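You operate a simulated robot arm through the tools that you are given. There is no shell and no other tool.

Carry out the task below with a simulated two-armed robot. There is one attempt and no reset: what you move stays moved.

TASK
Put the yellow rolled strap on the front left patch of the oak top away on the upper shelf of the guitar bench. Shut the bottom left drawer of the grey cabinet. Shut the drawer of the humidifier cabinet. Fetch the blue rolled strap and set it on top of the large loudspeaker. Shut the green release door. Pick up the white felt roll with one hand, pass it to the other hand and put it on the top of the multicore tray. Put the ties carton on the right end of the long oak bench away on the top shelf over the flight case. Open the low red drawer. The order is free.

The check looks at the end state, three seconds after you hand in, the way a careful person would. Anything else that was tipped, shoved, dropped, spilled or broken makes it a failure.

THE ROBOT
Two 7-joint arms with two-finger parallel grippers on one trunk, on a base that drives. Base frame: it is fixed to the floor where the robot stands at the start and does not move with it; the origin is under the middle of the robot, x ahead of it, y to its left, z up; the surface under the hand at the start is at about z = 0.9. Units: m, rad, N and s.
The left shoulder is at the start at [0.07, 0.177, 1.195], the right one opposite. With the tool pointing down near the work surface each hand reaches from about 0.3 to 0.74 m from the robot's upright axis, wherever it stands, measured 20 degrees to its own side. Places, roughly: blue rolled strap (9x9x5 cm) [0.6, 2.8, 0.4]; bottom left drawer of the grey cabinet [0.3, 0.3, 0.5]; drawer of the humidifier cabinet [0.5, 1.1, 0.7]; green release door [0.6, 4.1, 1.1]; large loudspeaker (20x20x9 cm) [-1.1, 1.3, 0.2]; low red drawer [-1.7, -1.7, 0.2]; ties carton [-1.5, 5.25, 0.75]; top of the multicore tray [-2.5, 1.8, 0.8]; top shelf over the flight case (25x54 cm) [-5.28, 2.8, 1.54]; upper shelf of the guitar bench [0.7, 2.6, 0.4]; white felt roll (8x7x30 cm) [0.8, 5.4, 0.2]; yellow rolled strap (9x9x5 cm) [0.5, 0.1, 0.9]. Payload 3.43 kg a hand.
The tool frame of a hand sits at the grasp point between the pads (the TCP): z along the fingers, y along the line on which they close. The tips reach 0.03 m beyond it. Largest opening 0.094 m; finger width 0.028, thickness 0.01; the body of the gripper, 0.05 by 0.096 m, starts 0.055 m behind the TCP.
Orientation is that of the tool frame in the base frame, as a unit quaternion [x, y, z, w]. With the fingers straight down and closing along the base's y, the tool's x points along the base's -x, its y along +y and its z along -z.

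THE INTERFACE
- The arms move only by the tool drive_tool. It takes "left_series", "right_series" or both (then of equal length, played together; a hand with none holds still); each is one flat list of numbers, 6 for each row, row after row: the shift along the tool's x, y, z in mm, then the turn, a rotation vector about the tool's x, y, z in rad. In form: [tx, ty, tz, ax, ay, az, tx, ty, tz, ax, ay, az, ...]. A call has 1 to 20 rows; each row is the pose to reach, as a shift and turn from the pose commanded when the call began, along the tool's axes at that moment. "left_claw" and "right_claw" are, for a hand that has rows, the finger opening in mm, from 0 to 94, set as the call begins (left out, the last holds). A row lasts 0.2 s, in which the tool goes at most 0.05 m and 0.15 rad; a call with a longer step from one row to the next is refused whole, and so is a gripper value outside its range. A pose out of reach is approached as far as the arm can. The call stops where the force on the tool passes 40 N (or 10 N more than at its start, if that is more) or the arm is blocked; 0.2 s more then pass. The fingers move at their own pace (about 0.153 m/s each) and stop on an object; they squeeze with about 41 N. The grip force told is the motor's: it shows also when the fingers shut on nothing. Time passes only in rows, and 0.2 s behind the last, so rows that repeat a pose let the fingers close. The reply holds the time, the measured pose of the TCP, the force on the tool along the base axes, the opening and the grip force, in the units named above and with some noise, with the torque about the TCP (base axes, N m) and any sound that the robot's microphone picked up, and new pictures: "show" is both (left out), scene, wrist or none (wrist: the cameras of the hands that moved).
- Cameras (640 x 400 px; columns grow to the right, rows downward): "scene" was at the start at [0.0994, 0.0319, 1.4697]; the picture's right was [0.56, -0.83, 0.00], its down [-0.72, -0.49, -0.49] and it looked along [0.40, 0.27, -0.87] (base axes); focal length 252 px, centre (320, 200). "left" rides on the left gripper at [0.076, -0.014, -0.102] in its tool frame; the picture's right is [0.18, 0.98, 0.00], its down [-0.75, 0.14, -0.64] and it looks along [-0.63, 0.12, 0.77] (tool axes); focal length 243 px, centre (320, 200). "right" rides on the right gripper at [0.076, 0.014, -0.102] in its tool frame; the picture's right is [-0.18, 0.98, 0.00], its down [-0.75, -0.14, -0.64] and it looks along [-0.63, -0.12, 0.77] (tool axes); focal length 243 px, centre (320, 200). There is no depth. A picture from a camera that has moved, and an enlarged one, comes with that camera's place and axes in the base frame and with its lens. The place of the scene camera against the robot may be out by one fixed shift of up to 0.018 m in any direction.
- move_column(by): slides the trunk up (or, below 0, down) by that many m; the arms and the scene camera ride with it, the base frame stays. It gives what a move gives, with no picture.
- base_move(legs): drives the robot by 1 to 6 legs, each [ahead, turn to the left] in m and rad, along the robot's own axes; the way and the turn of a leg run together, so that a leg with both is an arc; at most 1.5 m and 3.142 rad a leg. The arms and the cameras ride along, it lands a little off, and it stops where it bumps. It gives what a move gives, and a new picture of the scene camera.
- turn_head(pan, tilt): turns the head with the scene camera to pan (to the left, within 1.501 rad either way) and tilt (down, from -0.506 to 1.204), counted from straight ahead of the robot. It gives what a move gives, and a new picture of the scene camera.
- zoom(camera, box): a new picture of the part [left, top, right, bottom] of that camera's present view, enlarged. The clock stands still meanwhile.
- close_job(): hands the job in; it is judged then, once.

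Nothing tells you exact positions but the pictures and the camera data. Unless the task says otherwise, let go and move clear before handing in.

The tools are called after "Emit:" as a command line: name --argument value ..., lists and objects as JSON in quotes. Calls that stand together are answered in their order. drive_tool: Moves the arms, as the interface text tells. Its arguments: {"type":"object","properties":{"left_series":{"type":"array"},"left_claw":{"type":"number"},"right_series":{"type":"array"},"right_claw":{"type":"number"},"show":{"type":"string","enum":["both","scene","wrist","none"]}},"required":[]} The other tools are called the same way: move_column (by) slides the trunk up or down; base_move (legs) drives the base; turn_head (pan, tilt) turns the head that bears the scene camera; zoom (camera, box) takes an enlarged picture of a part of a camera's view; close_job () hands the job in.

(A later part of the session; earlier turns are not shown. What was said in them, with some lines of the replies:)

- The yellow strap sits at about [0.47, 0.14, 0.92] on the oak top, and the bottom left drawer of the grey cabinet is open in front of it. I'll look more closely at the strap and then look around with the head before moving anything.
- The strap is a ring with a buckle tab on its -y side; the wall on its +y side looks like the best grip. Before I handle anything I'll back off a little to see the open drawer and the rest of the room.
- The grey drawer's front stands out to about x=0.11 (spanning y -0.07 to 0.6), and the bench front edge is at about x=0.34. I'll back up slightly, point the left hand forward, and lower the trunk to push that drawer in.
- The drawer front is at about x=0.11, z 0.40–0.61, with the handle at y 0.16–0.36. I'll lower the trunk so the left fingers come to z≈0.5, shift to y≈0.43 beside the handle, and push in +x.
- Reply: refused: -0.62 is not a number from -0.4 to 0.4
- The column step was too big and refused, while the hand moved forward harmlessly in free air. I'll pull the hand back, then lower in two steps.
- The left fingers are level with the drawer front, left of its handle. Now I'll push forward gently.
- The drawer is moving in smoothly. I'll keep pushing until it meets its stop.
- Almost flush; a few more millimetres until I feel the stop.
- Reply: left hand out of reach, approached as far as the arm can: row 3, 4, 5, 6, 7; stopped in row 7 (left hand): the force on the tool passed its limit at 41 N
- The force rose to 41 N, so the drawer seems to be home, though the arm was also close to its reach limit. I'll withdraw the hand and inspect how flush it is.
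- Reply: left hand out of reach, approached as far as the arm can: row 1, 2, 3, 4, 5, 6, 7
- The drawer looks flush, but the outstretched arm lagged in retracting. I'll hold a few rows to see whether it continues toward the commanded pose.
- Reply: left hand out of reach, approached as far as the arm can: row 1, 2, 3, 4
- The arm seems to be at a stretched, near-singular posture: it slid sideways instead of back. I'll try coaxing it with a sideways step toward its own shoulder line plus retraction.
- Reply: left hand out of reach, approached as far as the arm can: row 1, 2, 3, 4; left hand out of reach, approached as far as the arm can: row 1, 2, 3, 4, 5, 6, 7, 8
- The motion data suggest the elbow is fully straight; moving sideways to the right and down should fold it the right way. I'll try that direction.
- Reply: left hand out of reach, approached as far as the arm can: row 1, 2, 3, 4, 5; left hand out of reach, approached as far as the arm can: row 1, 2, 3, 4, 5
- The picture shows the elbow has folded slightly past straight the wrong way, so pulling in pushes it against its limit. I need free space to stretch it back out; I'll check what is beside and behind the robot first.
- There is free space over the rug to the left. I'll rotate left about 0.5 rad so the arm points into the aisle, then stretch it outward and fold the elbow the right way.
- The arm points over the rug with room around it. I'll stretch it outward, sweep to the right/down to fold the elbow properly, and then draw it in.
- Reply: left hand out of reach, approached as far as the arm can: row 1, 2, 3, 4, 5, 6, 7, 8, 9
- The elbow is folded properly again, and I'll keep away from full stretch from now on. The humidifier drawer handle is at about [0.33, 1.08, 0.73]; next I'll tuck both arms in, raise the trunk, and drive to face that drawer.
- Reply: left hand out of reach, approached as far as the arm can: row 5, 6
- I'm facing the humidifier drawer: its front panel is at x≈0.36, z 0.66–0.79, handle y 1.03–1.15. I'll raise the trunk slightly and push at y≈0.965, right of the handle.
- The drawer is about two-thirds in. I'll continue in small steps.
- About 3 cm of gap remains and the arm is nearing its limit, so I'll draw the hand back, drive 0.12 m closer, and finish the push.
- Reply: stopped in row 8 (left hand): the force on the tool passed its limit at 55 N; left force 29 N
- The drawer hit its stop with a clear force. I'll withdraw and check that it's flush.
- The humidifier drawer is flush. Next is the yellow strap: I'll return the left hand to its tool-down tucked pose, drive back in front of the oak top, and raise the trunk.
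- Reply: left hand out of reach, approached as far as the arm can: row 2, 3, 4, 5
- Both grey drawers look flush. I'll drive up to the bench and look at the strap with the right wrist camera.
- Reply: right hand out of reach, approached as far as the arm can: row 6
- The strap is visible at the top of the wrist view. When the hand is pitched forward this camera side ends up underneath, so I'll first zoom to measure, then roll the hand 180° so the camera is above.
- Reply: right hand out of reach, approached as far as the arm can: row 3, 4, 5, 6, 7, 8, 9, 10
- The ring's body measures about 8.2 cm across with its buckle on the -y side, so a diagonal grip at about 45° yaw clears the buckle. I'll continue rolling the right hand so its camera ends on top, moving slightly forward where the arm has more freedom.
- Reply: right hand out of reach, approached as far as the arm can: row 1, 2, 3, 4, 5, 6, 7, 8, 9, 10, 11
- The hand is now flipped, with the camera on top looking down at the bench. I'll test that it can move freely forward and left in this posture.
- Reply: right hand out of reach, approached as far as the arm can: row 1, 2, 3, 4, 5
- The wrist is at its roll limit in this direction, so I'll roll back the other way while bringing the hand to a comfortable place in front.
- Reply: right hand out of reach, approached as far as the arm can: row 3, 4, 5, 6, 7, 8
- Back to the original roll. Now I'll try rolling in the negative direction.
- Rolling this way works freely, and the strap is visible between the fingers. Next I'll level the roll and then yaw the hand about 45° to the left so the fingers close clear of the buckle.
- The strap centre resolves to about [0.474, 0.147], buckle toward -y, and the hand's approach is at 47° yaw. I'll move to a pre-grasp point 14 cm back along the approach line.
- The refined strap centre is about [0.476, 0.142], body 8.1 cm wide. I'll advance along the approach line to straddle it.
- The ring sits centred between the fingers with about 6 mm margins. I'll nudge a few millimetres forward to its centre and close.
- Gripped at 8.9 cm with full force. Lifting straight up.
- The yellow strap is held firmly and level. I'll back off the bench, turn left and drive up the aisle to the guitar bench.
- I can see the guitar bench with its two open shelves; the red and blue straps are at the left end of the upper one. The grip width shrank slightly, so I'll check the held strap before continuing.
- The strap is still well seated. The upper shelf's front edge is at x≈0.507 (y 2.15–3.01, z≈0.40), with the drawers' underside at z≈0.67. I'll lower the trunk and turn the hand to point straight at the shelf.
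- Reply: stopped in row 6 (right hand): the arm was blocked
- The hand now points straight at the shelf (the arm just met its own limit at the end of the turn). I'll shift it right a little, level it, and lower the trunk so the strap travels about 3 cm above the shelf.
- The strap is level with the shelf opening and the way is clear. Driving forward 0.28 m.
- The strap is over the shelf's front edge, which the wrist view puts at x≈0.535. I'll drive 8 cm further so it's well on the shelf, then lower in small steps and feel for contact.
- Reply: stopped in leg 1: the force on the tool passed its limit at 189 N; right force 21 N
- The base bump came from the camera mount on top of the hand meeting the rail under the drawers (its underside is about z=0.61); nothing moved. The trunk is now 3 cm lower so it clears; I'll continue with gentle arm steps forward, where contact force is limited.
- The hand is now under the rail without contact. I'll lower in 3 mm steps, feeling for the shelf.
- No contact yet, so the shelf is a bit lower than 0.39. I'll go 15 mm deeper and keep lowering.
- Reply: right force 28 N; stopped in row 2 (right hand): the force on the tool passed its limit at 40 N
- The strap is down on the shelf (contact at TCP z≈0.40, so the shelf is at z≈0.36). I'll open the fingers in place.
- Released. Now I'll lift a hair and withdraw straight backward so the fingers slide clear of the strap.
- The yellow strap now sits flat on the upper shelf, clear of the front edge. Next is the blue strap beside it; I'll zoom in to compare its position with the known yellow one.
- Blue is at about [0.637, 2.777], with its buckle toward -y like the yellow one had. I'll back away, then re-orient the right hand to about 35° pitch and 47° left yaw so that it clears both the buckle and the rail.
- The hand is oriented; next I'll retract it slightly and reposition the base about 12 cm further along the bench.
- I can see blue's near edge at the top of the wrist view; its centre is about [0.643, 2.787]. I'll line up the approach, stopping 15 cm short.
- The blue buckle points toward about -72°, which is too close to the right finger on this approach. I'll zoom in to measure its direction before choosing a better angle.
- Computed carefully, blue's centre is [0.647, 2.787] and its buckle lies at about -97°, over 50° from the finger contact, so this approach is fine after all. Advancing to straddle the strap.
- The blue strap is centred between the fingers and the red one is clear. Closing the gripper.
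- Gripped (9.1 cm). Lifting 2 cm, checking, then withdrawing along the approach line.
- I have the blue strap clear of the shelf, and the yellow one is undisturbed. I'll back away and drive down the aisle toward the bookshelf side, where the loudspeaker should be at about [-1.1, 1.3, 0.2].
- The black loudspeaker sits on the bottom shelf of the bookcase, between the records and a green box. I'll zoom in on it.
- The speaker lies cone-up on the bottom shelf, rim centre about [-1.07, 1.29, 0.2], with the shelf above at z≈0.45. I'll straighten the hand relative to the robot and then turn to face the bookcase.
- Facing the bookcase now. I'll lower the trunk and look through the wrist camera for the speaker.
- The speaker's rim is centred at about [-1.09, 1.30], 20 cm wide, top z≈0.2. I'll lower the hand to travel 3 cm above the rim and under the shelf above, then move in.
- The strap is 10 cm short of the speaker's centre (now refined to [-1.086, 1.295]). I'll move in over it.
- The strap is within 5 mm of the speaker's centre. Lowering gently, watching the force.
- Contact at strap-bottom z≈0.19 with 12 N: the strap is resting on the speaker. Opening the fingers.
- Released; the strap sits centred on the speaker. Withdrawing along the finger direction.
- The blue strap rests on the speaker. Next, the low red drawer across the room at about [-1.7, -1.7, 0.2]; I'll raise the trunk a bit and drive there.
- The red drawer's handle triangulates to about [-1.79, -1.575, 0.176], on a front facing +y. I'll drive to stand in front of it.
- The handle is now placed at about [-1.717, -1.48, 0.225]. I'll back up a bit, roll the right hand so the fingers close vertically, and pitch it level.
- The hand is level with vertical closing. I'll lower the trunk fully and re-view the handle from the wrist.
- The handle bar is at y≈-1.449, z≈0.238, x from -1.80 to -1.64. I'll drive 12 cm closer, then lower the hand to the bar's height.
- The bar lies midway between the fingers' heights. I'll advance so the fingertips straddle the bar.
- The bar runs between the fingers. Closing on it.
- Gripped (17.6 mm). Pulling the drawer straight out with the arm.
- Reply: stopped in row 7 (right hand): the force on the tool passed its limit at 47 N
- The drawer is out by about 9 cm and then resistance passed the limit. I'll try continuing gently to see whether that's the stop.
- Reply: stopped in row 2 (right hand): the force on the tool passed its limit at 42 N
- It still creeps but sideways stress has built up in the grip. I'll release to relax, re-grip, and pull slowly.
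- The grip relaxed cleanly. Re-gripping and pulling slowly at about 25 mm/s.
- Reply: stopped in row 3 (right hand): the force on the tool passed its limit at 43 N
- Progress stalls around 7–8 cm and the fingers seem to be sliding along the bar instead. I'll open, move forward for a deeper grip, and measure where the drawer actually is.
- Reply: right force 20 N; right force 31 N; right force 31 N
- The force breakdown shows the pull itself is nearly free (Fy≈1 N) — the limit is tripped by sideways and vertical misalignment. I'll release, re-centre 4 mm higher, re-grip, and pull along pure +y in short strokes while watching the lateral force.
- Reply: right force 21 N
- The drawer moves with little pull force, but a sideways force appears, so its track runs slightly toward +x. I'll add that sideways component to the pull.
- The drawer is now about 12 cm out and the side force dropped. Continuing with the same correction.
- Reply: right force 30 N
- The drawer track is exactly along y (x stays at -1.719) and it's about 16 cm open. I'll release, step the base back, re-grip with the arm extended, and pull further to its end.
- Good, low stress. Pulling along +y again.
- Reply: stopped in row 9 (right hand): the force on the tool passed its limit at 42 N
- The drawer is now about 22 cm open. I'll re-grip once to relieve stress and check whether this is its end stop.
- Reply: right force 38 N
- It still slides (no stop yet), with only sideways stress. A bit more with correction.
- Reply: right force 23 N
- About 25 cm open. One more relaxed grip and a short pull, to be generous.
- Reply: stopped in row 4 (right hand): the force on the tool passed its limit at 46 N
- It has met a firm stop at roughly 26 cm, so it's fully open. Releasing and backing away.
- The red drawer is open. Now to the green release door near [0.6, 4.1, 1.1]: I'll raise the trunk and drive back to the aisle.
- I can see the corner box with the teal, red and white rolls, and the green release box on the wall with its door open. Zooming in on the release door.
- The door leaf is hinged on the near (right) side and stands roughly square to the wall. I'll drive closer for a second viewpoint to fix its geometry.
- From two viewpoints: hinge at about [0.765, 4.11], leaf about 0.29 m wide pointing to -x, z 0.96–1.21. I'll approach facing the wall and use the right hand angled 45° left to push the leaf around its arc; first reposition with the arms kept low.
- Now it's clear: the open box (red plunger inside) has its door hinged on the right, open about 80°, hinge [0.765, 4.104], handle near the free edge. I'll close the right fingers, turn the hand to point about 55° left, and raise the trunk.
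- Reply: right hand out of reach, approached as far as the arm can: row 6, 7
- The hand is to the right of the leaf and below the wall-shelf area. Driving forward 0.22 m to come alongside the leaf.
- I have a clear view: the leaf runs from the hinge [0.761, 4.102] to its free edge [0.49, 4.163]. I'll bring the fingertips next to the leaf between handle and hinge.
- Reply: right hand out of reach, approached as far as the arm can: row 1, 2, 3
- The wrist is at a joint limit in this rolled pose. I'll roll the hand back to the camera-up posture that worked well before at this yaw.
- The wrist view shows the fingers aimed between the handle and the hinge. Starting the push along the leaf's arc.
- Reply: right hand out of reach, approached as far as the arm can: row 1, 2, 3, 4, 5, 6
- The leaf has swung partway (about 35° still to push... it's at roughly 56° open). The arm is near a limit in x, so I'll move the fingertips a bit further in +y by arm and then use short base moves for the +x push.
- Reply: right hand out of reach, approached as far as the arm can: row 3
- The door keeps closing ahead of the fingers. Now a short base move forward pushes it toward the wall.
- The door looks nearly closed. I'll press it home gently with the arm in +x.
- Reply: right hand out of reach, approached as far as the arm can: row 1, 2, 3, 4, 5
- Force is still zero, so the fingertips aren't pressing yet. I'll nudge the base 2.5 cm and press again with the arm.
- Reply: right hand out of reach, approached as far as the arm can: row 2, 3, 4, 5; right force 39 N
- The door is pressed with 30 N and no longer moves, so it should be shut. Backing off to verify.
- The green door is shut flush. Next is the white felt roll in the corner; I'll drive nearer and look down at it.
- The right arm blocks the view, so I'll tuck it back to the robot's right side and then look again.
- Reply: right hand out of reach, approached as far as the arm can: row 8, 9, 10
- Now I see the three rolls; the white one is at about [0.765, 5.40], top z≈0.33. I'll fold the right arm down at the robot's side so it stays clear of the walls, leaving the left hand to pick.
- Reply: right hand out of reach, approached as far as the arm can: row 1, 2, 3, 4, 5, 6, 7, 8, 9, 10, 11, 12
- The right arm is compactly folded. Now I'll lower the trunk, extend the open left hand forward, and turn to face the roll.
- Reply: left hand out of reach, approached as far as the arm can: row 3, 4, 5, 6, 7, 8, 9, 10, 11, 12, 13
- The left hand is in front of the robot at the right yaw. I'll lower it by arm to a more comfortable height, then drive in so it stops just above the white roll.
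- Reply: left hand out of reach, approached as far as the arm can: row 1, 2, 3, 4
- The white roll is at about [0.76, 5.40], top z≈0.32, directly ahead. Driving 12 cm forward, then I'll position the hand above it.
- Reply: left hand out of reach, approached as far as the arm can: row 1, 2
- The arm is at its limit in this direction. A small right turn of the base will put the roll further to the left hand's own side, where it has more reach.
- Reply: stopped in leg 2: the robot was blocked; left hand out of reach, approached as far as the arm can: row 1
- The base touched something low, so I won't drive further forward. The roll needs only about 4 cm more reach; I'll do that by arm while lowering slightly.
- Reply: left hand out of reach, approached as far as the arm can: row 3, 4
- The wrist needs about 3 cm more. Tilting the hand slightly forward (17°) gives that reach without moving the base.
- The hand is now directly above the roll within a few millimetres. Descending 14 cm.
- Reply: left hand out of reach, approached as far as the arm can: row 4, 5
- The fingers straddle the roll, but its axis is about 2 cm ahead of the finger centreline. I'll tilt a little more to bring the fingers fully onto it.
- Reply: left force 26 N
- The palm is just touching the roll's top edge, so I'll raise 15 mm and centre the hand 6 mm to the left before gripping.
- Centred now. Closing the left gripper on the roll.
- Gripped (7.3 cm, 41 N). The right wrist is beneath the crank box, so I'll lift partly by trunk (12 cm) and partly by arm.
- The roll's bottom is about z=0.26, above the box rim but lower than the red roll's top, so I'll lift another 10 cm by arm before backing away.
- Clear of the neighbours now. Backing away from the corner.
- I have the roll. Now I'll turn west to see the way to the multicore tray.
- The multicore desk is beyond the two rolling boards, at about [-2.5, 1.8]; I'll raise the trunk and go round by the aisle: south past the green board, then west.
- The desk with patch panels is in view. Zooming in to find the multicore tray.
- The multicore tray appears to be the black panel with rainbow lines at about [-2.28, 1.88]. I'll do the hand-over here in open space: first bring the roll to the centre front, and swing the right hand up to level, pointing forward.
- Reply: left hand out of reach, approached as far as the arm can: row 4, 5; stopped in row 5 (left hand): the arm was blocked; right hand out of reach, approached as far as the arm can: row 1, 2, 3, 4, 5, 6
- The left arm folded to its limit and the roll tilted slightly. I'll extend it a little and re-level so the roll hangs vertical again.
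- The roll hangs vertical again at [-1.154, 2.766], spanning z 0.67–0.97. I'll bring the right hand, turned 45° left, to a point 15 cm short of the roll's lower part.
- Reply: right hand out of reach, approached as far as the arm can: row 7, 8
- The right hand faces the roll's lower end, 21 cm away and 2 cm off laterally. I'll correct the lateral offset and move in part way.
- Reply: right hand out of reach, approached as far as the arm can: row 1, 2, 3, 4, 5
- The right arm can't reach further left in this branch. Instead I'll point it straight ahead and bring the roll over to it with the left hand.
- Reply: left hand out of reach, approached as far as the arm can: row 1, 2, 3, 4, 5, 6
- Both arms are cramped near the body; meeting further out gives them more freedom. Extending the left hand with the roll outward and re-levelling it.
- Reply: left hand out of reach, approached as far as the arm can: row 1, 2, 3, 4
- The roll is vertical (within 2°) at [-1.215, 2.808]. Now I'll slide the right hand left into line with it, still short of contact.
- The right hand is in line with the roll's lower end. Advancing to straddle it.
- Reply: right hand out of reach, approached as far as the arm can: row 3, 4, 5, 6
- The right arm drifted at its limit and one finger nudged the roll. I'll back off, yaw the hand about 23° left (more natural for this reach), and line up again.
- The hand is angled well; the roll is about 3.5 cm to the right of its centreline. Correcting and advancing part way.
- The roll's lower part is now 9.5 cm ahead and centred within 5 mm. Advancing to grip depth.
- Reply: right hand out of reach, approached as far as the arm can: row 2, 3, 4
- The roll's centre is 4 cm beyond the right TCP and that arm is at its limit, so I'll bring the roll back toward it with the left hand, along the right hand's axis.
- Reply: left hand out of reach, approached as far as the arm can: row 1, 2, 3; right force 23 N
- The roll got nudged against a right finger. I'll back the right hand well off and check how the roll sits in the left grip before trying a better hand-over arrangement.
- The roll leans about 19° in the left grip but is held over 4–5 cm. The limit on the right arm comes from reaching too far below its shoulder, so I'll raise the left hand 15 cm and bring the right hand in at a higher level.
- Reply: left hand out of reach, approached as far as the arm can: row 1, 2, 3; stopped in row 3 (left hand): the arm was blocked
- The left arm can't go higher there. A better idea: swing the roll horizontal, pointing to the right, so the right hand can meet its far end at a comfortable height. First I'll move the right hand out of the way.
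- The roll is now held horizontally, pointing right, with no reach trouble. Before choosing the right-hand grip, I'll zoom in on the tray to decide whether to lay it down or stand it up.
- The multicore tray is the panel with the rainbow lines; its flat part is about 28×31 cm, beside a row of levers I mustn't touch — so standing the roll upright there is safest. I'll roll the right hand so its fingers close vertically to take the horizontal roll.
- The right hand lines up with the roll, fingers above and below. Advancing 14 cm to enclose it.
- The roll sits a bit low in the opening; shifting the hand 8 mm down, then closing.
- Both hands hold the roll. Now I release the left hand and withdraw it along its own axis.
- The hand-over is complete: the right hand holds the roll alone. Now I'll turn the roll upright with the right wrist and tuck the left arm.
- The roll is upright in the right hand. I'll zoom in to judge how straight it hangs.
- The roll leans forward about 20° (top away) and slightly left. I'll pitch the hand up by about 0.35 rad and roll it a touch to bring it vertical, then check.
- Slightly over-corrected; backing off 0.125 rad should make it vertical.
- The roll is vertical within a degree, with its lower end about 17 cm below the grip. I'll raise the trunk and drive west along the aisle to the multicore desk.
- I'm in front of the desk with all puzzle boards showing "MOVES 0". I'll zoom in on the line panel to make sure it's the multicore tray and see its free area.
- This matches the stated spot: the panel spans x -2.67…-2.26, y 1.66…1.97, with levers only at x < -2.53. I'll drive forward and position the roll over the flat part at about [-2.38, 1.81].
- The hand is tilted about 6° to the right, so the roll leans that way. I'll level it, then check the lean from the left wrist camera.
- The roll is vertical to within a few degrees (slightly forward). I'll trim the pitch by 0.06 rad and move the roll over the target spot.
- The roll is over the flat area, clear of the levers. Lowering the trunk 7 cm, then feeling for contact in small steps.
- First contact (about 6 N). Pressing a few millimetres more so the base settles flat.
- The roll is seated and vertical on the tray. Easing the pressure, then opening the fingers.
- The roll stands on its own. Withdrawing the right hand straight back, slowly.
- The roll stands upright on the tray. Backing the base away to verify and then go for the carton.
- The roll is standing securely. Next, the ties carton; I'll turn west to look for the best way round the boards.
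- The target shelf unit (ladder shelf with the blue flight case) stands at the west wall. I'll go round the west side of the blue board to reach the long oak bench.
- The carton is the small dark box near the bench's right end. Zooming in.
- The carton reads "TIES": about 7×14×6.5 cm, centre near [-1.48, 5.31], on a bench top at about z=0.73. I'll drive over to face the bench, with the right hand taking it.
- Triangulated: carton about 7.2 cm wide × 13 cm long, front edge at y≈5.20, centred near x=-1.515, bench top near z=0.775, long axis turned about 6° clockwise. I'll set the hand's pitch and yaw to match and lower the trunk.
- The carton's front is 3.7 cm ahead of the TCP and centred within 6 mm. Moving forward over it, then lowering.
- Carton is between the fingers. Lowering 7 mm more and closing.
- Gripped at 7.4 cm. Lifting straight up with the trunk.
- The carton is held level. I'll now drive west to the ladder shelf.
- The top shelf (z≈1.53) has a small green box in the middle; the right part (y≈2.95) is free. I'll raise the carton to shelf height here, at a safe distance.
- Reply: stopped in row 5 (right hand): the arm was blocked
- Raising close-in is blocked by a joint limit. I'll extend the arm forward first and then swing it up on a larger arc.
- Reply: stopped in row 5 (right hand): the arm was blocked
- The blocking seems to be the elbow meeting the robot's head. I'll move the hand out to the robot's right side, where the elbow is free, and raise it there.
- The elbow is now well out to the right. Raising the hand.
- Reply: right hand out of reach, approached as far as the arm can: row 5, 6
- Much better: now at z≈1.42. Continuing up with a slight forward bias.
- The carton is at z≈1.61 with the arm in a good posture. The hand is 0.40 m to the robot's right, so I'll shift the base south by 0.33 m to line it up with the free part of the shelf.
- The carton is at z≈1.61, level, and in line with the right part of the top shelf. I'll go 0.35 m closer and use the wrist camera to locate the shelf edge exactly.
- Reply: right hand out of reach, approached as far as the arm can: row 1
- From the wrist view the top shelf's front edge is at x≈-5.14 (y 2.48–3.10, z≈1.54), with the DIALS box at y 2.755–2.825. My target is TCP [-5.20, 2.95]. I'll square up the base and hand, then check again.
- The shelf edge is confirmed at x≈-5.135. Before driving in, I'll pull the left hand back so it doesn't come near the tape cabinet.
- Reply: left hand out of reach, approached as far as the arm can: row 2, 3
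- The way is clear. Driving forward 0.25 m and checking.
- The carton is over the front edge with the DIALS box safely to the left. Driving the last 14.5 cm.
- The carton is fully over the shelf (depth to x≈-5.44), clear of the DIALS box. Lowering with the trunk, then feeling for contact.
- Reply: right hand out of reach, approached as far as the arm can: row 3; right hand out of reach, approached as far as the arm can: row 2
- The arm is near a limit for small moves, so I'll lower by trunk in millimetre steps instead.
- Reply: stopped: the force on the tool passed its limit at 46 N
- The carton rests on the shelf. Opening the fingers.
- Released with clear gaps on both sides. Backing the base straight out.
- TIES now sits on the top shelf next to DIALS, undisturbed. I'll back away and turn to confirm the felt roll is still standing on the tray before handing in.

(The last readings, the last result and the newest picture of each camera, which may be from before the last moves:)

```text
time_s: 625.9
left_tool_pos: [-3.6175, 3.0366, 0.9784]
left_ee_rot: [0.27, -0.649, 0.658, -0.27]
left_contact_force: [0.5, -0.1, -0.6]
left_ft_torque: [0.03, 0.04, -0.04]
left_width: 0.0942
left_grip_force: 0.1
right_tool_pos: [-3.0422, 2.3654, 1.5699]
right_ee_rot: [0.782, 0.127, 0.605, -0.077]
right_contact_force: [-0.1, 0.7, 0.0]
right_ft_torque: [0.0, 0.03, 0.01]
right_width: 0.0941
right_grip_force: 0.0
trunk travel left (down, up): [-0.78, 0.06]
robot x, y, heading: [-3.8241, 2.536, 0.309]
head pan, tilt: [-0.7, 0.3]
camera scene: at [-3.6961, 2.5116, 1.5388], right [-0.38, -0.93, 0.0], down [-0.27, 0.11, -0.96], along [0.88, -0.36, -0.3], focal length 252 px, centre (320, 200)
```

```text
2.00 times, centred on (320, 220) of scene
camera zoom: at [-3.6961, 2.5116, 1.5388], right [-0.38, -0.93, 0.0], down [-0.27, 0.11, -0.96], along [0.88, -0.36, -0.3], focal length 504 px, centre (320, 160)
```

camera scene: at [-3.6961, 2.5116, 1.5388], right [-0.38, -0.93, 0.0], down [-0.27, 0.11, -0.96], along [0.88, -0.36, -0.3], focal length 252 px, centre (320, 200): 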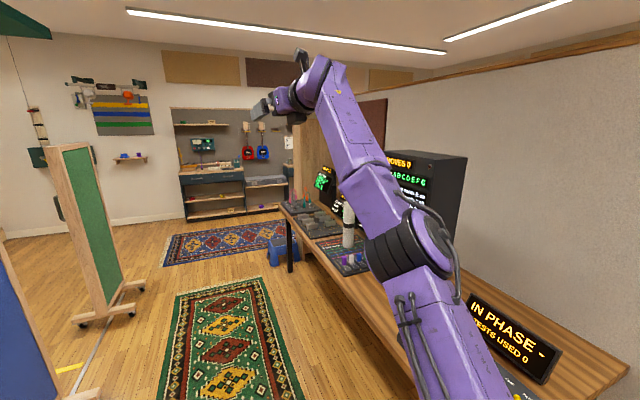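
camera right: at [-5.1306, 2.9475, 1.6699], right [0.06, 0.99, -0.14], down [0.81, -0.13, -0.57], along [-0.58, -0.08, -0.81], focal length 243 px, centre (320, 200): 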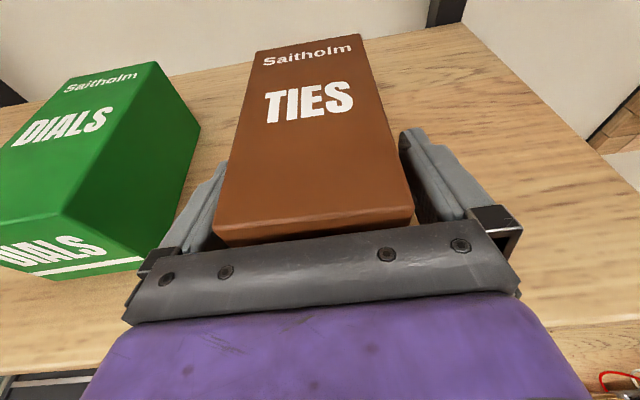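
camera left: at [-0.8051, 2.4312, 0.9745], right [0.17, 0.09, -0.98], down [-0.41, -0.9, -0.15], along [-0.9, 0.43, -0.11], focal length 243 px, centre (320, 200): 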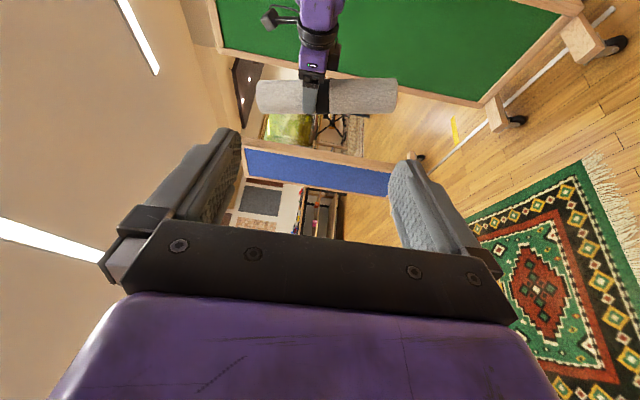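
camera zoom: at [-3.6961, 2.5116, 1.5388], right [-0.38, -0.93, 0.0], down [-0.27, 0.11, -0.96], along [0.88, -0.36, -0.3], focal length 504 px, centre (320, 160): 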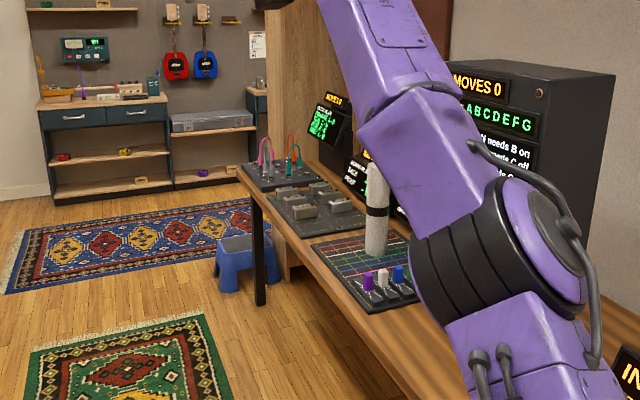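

The felt roll stands on the tray and the yellow strap is visible on the guitar bench's upper shelf. Both hands are empty and clear, and all eight tasks checked out as I finished them, so I'm handing in.

Emit:
close_job

```text
The job is handed in.
```

I finished all eight tasks and handed the job in, with both hands empty and clear.

- **Yellow strap:** it lies flat on the upper shelf of the guitar bench, to the right of the red strap.
- **Grey cabinet, bottom left drawer:** shut. It looks level with the fronts around it.
- **Humidifier cabinet drawer:** shut and flush.
- **Blue strap:** it rests on top of the large loudspeaker, within about 1.5 cm of the centre.
- **Green release door:** shut flush.
- **White felt roll:** I picked it up with the left hand and passed it to the right. It stands upright on the flat part of the multicore tray, clear of the levers, and was still standing when I checked just before handing in.
- **Ties carton:** it is on the top shelf over the flight case, beside the DIALS box.
- **Low red drawer:** pulled out about 26 cm, to a firm stop.

There were two unplanned contacts. The camera mount on the right hand hit the rail under the guitar bench drawers at up to 189 N while I was placing the yellow strap. The base was also blocked once near the felt roll box in the corner. I saw nothing move either time.

I checked each item right after doing it. I did not go back to re-check the two shut drawers, the green door or the red drawer before handing in.
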